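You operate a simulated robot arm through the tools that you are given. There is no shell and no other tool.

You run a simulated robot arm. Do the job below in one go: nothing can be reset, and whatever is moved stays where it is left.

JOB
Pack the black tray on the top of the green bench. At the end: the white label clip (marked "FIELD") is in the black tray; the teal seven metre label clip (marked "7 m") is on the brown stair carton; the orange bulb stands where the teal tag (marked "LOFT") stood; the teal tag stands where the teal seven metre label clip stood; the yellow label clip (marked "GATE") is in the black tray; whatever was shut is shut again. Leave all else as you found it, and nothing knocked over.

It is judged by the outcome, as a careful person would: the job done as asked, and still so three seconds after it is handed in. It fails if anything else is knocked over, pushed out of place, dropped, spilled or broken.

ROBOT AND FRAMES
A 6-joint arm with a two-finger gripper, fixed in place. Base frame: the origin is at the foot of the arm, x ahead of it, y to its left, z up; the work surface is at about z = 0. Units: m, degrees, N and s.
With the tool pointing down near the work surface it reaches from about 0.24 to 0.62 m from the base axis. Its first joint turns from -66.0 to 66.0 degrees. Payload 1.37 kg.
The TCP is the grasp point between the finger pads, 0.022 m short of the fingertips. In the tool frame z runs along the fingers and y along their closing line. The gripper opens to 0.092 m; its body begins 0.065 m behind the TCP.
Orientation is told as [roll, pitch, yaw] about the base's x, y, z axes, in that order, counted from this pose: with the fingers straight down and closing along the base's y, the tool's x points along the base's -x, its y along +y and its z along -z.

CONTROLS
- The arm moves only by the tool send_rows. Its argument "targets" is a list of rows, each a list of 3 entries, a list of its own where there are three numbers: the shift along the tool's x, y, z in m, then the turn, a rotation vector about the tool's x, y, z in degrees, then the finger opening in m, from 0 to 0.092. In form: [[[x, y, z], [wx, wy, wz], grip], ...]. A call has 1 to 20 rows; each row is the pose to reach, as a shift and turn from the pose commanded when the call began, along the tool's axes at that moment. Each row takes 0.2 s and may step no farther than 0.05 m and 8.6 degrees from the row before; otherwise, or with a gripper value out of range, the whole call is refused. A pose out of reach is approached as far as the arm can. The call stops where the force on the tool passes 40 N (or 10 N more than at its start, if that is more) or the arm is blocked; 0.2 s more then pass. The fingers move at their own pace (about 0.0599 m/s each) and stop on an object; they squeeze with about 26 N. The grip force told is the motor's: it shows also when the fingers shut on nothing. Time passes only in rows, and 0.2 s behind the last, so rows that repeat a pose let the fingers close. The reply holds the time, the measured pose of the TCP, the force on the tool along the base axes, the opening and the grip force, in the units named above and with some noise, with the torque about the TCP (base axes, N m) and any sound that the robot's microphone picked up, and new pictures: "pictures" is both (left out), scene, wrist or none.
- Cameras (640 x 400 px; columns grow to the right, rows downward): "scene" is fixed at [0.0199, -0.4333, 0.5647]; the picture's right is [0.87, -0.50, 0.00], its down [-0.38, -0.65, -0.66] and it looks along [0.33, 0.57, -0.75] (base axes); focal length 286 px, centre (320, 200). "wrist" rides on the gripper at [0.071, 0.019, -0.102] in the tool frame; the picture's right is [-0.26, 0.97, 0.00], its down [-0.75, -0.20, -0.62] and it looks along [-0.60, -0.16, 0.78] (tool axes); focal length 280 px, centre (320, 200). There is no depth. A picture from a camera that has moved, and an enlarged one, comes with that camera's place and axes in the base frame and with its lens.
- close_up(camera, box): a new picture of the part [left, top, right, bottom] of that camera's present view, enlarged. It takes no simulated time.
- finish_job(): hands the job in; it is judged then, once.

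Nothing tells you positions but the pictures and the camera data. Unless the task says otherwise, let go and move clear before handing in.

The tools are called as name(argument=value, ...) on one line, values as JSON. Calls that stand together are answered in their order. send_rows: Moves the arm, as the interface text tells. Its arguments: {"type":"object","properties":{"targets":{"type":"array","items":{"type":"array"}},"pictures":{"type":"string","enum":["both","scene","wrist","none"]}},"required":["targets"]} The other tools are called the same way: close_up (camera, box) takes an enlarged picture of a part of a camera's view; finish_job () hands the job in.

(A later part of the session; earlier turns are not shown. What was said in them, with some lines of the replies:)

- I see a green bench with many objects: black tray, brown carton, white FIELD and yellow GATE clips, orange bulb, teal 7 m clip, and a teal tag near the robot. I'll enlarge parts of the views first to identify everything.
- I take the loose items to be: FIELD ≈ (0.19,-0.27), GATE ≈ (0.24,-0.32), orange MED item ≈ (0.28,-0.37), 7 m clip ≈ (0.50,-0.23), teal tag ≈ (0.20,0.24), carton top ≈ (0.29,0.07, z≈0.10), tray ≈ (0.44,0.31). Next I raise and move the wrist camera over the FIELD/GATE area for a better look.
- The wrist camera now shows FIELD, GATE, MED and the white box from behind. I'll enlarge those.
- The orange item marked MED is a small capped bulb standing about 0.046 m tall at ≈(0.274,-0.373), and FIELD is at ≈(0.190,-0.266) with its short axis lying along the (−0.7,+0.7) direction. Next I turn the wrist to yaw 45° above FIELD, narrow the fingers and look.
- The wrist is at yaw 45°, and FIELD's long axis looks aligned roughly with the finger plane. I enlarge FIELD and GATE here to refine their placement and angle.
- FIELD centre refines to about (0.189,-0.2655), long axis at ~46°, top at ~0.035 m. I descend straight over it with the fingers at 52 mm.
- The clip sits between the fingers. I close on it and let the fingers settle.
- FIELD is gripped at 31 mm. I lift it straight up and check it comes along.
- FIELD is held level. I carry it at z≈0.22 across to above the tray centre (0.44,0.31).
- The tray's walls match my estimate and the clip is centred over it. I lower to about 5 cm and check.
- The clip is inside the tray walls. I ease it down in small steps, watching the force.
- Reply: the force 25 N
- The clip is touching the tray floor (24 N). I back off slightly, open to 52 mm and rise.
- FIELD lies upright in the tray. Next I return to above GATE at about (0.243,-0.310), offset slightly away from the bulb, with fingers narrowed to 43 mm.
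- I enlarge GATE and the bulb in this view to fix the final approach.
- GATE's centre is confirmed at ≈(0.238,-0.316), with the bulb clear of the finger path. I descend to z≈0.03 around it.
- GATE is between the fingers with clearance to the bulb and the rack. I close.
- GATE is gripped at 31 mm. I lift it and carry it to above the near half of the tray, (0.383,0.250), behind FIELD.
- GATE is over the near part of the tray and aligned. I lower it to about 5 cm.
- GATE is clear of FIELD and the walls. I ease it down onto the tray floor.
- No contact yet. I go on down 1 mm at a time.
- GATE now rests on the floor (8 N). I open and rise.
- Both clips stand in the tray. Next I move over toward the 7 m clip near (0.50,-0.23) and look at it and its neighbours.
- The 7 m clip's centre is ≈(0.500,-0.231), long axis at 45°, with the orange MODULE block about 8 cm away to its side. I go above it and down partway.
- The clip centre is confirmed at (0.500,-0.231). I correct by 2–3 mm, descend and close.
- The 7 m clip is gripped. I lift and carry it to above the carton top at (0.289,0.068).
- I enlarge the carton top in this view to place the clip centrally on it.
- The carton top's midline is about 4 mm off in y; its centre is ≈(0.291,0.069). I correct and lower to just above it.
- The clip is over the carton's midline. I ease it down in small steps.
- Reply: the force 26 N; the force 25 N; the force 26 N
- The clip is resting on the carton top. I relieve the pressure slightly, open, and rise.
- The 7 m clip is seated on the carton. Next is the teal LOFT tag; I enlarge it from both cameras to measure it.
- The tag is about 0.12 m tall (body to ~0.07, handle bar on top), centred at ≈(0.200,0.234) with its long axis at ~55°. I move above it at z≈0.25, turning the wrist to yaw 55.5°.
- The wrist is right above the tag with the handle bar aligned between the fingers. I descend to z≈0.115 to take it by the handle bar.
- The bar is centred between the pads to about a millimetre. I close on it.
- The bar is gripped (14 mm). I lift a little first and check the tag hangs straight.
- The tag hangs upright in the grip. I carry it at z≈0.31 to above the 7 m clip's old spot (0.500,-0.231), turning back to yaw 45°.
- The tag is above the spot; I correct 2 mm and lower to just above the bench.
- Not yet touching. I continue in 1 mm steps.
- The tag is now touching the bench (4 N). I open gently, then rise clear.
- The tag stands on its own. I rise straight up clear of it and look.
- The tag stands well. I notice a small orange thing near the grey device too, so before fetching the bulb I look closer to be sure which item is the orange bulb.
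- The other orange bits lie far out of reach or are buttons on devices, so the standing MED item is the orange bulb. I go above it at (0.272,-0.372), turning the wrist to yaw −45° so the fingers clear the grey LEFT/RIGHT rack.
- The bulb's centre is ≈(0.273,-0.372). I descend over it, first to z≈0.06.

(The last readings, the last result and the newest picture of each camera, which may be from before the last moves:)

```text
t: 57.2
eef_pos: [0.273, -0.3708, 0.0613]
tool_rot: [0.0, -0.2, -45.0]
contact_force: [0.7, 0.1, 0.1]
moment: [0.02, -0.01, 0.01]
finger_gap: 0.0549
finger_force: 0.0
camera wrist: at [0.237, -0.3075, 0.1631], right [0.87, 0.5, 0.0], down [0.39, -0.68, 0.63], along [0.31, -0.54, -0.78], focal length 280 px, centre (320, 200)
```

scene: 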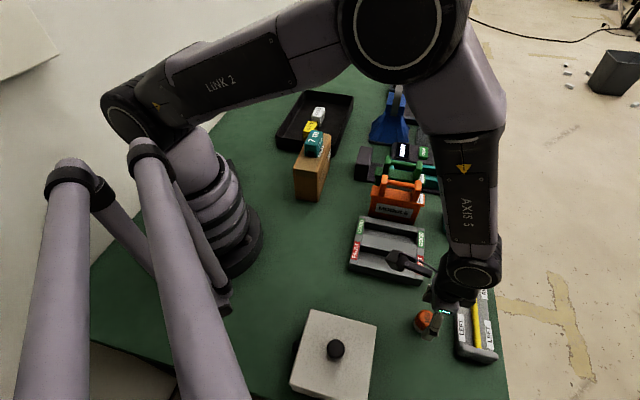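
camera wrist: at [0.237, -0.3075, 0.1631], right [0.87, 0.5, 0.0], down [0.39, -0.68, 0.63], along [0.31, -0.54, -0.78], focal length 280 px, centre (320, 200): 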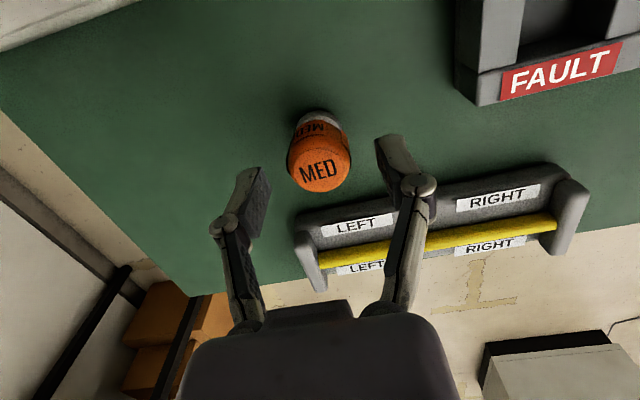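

The bulb is centred between the fingers. I go down to z≈0.027 and close.

send_rows(targets=[[[0, 0, 0.015], [0, 0, 0], 0.055], [[0, 0, 0.028], [0, 0, 0], 0.055], [[0, 0, 0.034], [0, 0, 0], 0.055], [[0, 0, 0.034], [0, 0, 0], 0.03], [[0, 0, 0.034], [0, 0, 0], 0.015], [[0, 0, 0.034], [0, 0, 0], 0.015], [[0, 0, 0.034], [0, 0, 0], 0.015]])

```text
t: 58.8
eef_pos: [0.2735, -0.3711, 0.0261]
tool_rot: [0.0, 0.0, -45.0]
contact_force: [1.0, -0.8, 0.9]
moment: [0.0, -0.06, 0.03]
finger_gap: 0.0292
finger_force: 26.2
camera wrist: at [0.2365, -0.3074, 0.1292], right [0.87, 0.5, 0.0], down [0.39, -0.68, 0.63], along [0.31, -0.54, -0.78], focal length 280 px, centre (320, 200)
```

scene: 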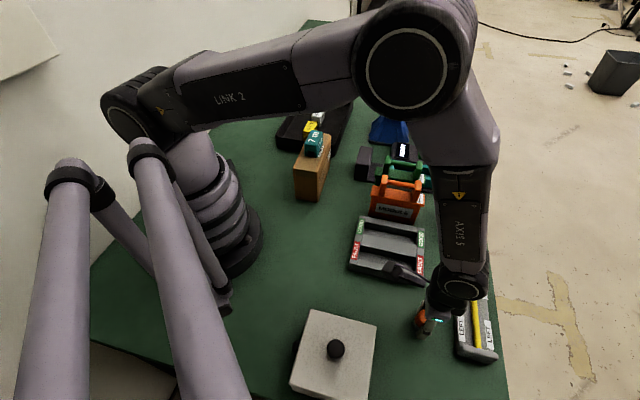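
wrist: 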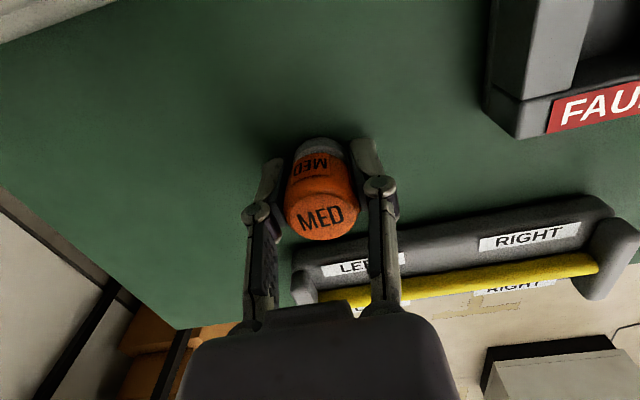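

The bulb is gripped at 29 mm. I lift and check the white foot comes with it.

send_rows(targets=[[[0, 0, -0.01], [0, 0, 0], 0.012], [[0, 0, -0.04], [0, 0, 0], 0.012], [[0, 0, -0.085], [0, 0, 0], 0.012], [[0, 0, -0.13], [0, 0, 0], 0.012], [[0, 0, -0.175], [0, 0, 0], 0.012], [[0, 0, -0.215], [0, 0, 0], 0.012]])

```text
t: 60.2
eef_pos: [0.2741, -0.3707, 0.2437]
tool_rot: [0.1, 0.1, -45.0]
contact_force: [0.1, -0.3, -0.9]
moment: [0.02, 0.03, -0.01]
finger_gap: 0.0294
finger_force: 25.8
camera wrist: at [0.2383, -0.3072, 0.3454], right [0.87, 0.5, 0.0], down [0.39, -0.68, 0.62], along [0.31, -0.54, -0.78], focal length 280 px, centre (320, 200)
```

scene: 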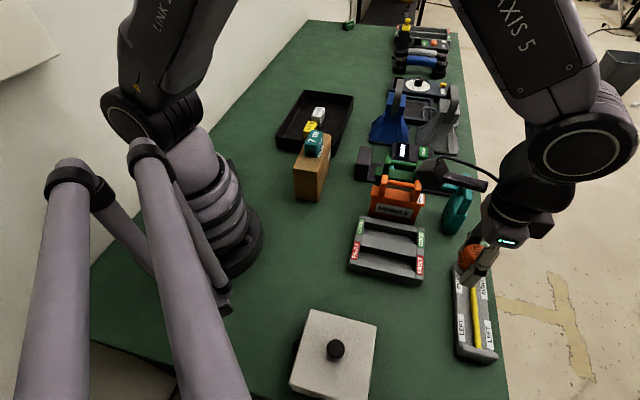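
wrist: 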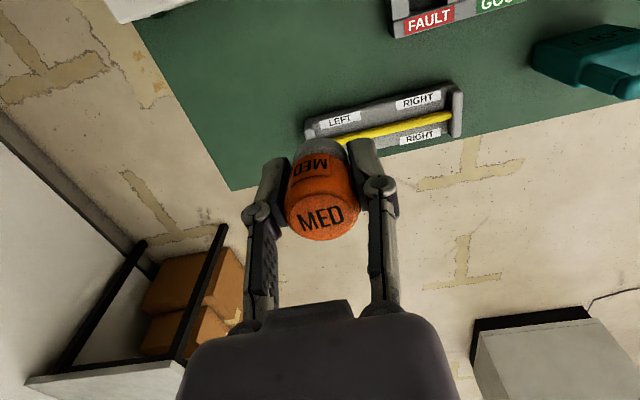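

The whole bulb, foot included, is in the grip. I carry it round at z≈0.24 via (0.34,-0.05) to above the tag's old spot (0.200,0.234), turning to yaw 50° on the way.

send_rows(targets=[[[0.0225, 0.0342, 0], [0, 0, -5.94], 0.012], [[0.0451, 0.0684, 0], [0, 0, -11.88], 0.012], [[0.0676, 0.1026, 0], [0, 0, -17.82], 0.012], [[0.0902, 0.1369, 0], [0, 0, -23.76], 0.012], [[0.1127, 0.1711, 0], [0, 0, -29.7], 0.012], [[0.1352, 0.2053, 0], [0, 0, -35.64], 0.012], [[0.1578, 0.2395, 0], [0, 0, -41.58], 0.012], [[0.1803, 0.2737, 0], [0, 0, -47.5], 0.012], [[0.2178, 0.2864, 0], [0, 0, -53.4], 0.012], [[0.2552, 0.2992, 0], [0, 0, -59.4], 0.012], [[0.2927, 0.3119, 0], [0, 0, -65.3], 0.012], [[0.3301, 0.3247, 0], [0, 0, -71.3], 0.012], [[0.3676, 0.3374, 0], [0, 0, -77.2], 0.012], [[0.4051, 0.3501, 0], [0, 0, -83.1], 0.012], [[0.4425, 0.3629, 0], [0, 0, -89.1], 0.012], [[0.48, 0.3756, 0], [0, 0, -95], 0.012]])

```text
t: 63.6
eef_pos: [0.1961, 0.2335, 0.2404]
tool_rot: [0.0, 0.0, 50.1]
contact_force: [0.3, 0.3, 0.5]
moment: [-0.02, 0.0, -0.02]
finger_gap: 0.0291
finger_force: 26.1
camera wrist: at [0.1367, 0.1913, 0.3427], right [-0.57, 0.82, 0.0], down [0.64, 0.45, 0.62], along [0.51, 0.36, -0.78], focal length 280 px, centre (320, 200)
```

scene: 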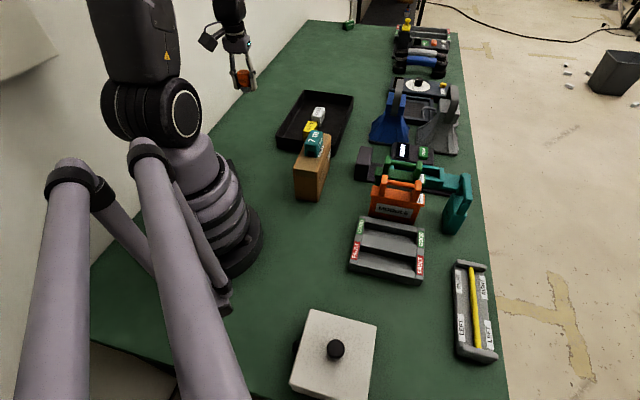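
wrist: 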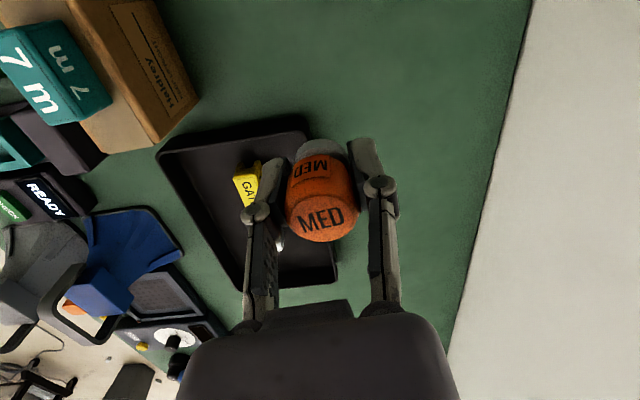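

The bulb is above the old tag spot; I correct 3 mm and lower to about 1.5 cm above the bench.

send_rows(targets=[[[-0.0027, -0.0021, 0.04], [0, 0, 0], 0.012], [[-0.0027, -0.0021, 0.085], [0, 0, 0], 0.012], [[-0.0027, -0.0021, 0.13], [0, 0, 0], 0.012], [[-0.0027, -0.0021, 0.165], [0, 0, 0], 0.012], [[-0.0027, -0.0021, 0.19], [0, 0, 0], 0.012], [[-0.0027, -0.0021, 0.2], [0, 0, 0], 0.012]])

```text
t: 65.0
eef_pos: [0.2029, 0.2338, 0.0417]
tool_rot: [0.1, 0.0, 49.9]
contact_force: [-0.2, 0.1, -0.5]
moment: [0.0, 0.0, 0.01]
finger_gap: 0.0291
finger_force: 26.0
camera wrist: at [0.142, 0.1912, 0.1438], right [-0.57, 0.82, 0.0], down [0.64, 0.45, 0.62], along [0.51, 0.36, -0.78], focal length 280 px, centre (320, 200)
```

scene: 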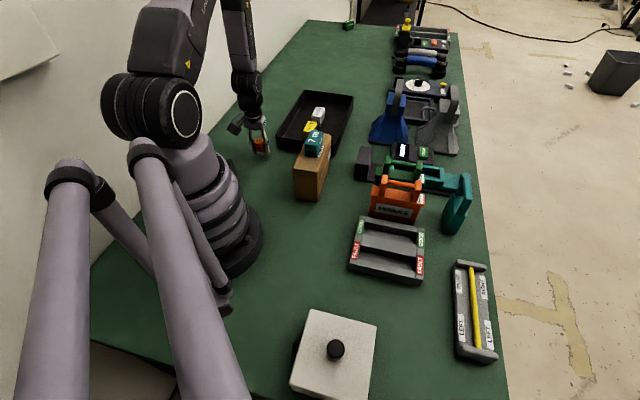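
wrist: 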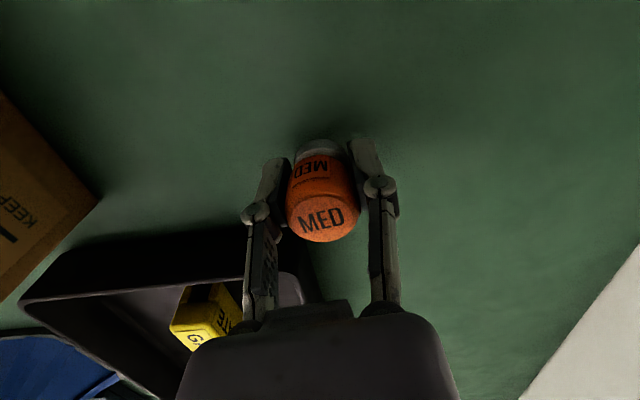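

send_rows(targets=[[[0.0008, 0.0022, 0.005], [0, 0, 0], 0.012], [[0.0008, 0.0022, 0.01], [0, 0, 0], 0.012], [[0.0008, 0.0022, 0.013], [0, 0, 0], 0.012]], pictures="none")

send_rows(targets=[[[0, 0, 0.001], [0, 0, 0], 0.012]], pictures="none")

send_rows(targets=[[[0, 0, 0.001], [0, 0, 0], 0.012]], pictures="none")

```text
t: 65.8
eef_pos: [0.1991, 0.2346, 0.0299]
tool_rot: [0.0, 0.0, 50.0]
contact_force: [-0.7, 0.5, -0.7]
moment: [0.01, 0.01, 0.0]
finger_gap: 0.029
finger_force: 26.5
```

```text
t: 66.2
eef_pos: [0.2005, 0.2356, 0.0272]
tool_rot: [-0.1, 0.0, 49.9]
contact_force: [-0.3, -0.1, -0.9]
moment: [0.01, 0.0, 0.01]
finger_gap: 0.029
finger_force: 25.9
```

```text
t: 66.6
eef_pos: [0.2009, 0.2354, 0.0272]
tool_rot: [0.0, 0.0, 50.0]
contact_force: [-0.4, -0.6, -0.4]
moment: [0.02, 0.01, 0.0]
finger_gap: 0.0294
finger_force: 26.0
```

send_rows(targets=[[[0, 0, 0.001], [0, 0, 0], 0.012]], pictures="none")

```text
t: 67.0
eef_pos: [0.2007, 0.2364, 0.0273]
tool_rot: [0.1, 0.2, 50.0]
contact_force: [0.0, -4.9, 19.3]
moment: [-0.13, -0.1, 0.0]
finger_gap: 0.0293
finger_force: 26.1
```

The bulb is pressing on the bench (19 N). I ease up half a millimetre, open gently and rise.

send_rows(targets=[[[0, 0, -0.0007], [0, 0, 0], 0.012], [[0, 0, -0.0007], [0, 0, 0], 0.035], [[0, 0, -0.0007], [0, 0, 0], 0.052], [[0, 0, -0.0007], [0, 0, 0], 0.052], [[0, 0, -0.02], [0, 0, 0], 0.052], [[0, 0, -0.06], [0, 0, 0], 0.052], [[0, 0, -0.105], [0, 0, 0], 0.052], [[0, 0, -0.15], [0, 0, 0], 0.052], [[0, 0, -0.2], [0, 0, 0], 0.052]])

```text
t: 69.0
eef_pos: [0.2004, 0.2337, 0.2278]
tool_rot: [-0.1, 0.1, 49.9]
contact_force: [-0.6, 0.5, 0.0]
moment: [0.02, 0.0, -0.03]
finger_gap: 0.0519
finger_force: 0.1
camera wrist: at [0.1404, 0.1921, 0.3289], right [-0.57, 0.82, 0.0], down [0.64, 0.45, 0.62], along [0.51, 0.36, -0.78], focal length 280 px, centre (320, 200)
```

scene: 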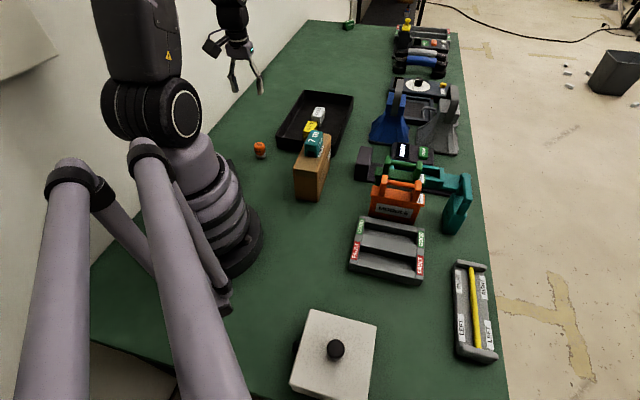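
wrist: 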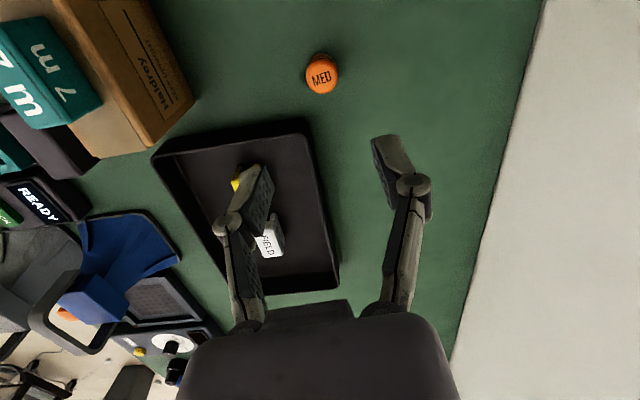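

All five moves are done. I enlarge the views to verify the bulb, clips, tag and the untouched objects before handing in.

close_up(camera="scene", box=[230, 80, 390, 220])

close_up(camera="scene", box=[330, 130, 510, 290])

close_up(camera="scene", box=[280, 250, 520, 400])

close_up(camera="wrist", box=[280, 30, 370, 120])

```text
2.86 times, centred on (310, 150) of scene
camera zoom: at [0.02, -0.4333, 0.5647], right [0.87, -0.5, 0.0], down [-0.38, -0.65, -0.66], along [0.33, 0.57, -0.75], focal length 818 px, centre (349, 343)
```

zoom: 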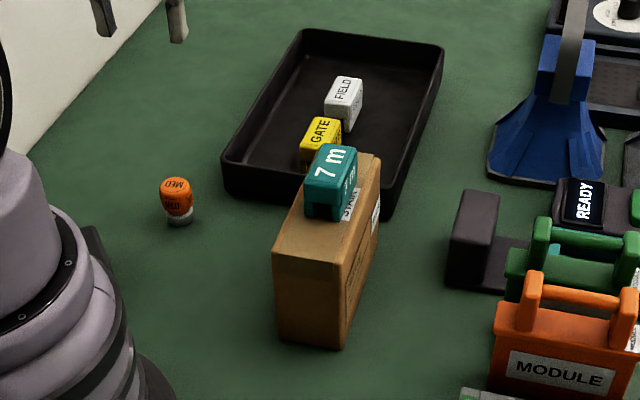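

```text
2.50 times, centred on (420, 210) of scene
camera zoom: at [0.02, -0.4333, 0.5647], right [0.87, -0.5, 0.0], down [-0.38, -0.65, -0.66], along [0.33, 0.57, -0.75], focal length 716 px, centre (70, 175)
```

zoom: 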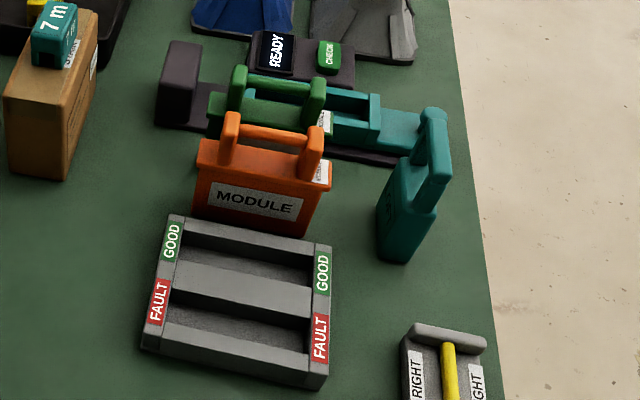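

```text
2.67 times, centred on (400, 325) of scene
camera zoom: at [0.02, -0.4333, 0.5647], right [0.87, -0.5, 0.0], down [-0.38, -0.65, -0.66], along [0.33, 0.57, -0.75], focal length 764 px, centre (107, -133)
```

zoom: 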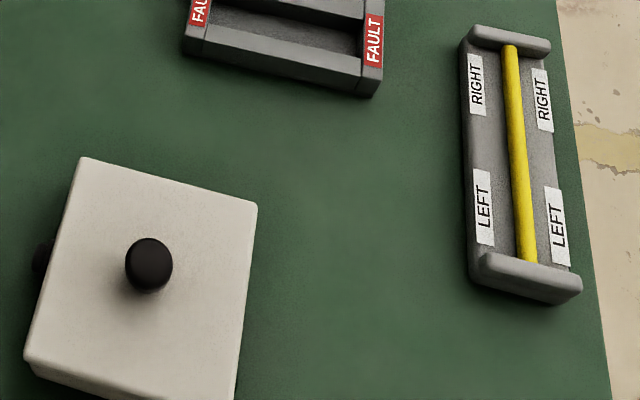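

```text
4.44 times, centred on (325, 75) of wrist
camera zoom: at [0.1404, 0.1921, 0.3289], right [-0.57, 0.82, 0.0], down [0.64, 0.45, 0.62], along [0.51, 0.36, -0.78], focal length 1246 px, centre (298, 756)
```

zoom: 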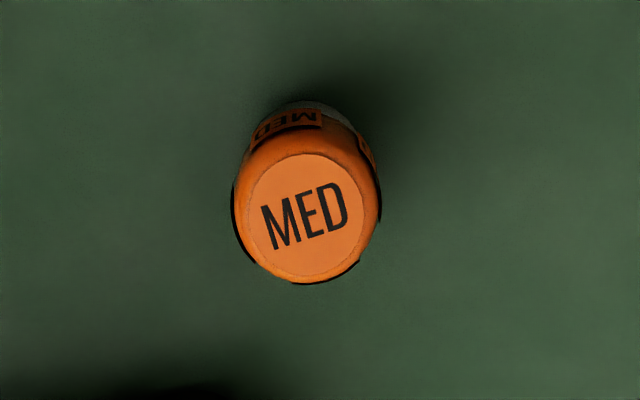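

Everything checks out. FIELD and GATE are in the tray and the 7 m clip is on the carton. The LOFT tag stands where the 7 m clip was, and the bulb stands where the tag was. The other objects look unmoved, the box is still shut and the gripper is empty and clear, so I hand the job in.

finish_job()

```text
The job is handed in.
```

All five moves are done and I've handed the job in. My last close-ups showed everything upright, and the result hasn't come back yet.

- **Black tray:** the white "FIELD" clip and the yellow "GATE" clip both stand inside it.
- **Brown stair carton:** the teal "7 m" clip sits on top, near the middle.
- **Teal "LOFT" tag:** it stands where the "7 m" clip was. I turned it to the angle the clip had.
- **Orange bulb:** it stands where the "LOFT" tag was. I took the small orange item marked "MED" to be the bulb, because it was the only loose item in reach that fitted.
- **Shut things:** I never had to open anything. The white box with the black knob is as I found it.

The other objects in the pictures look unmoved, and the gripper is empty and clear of the bench.
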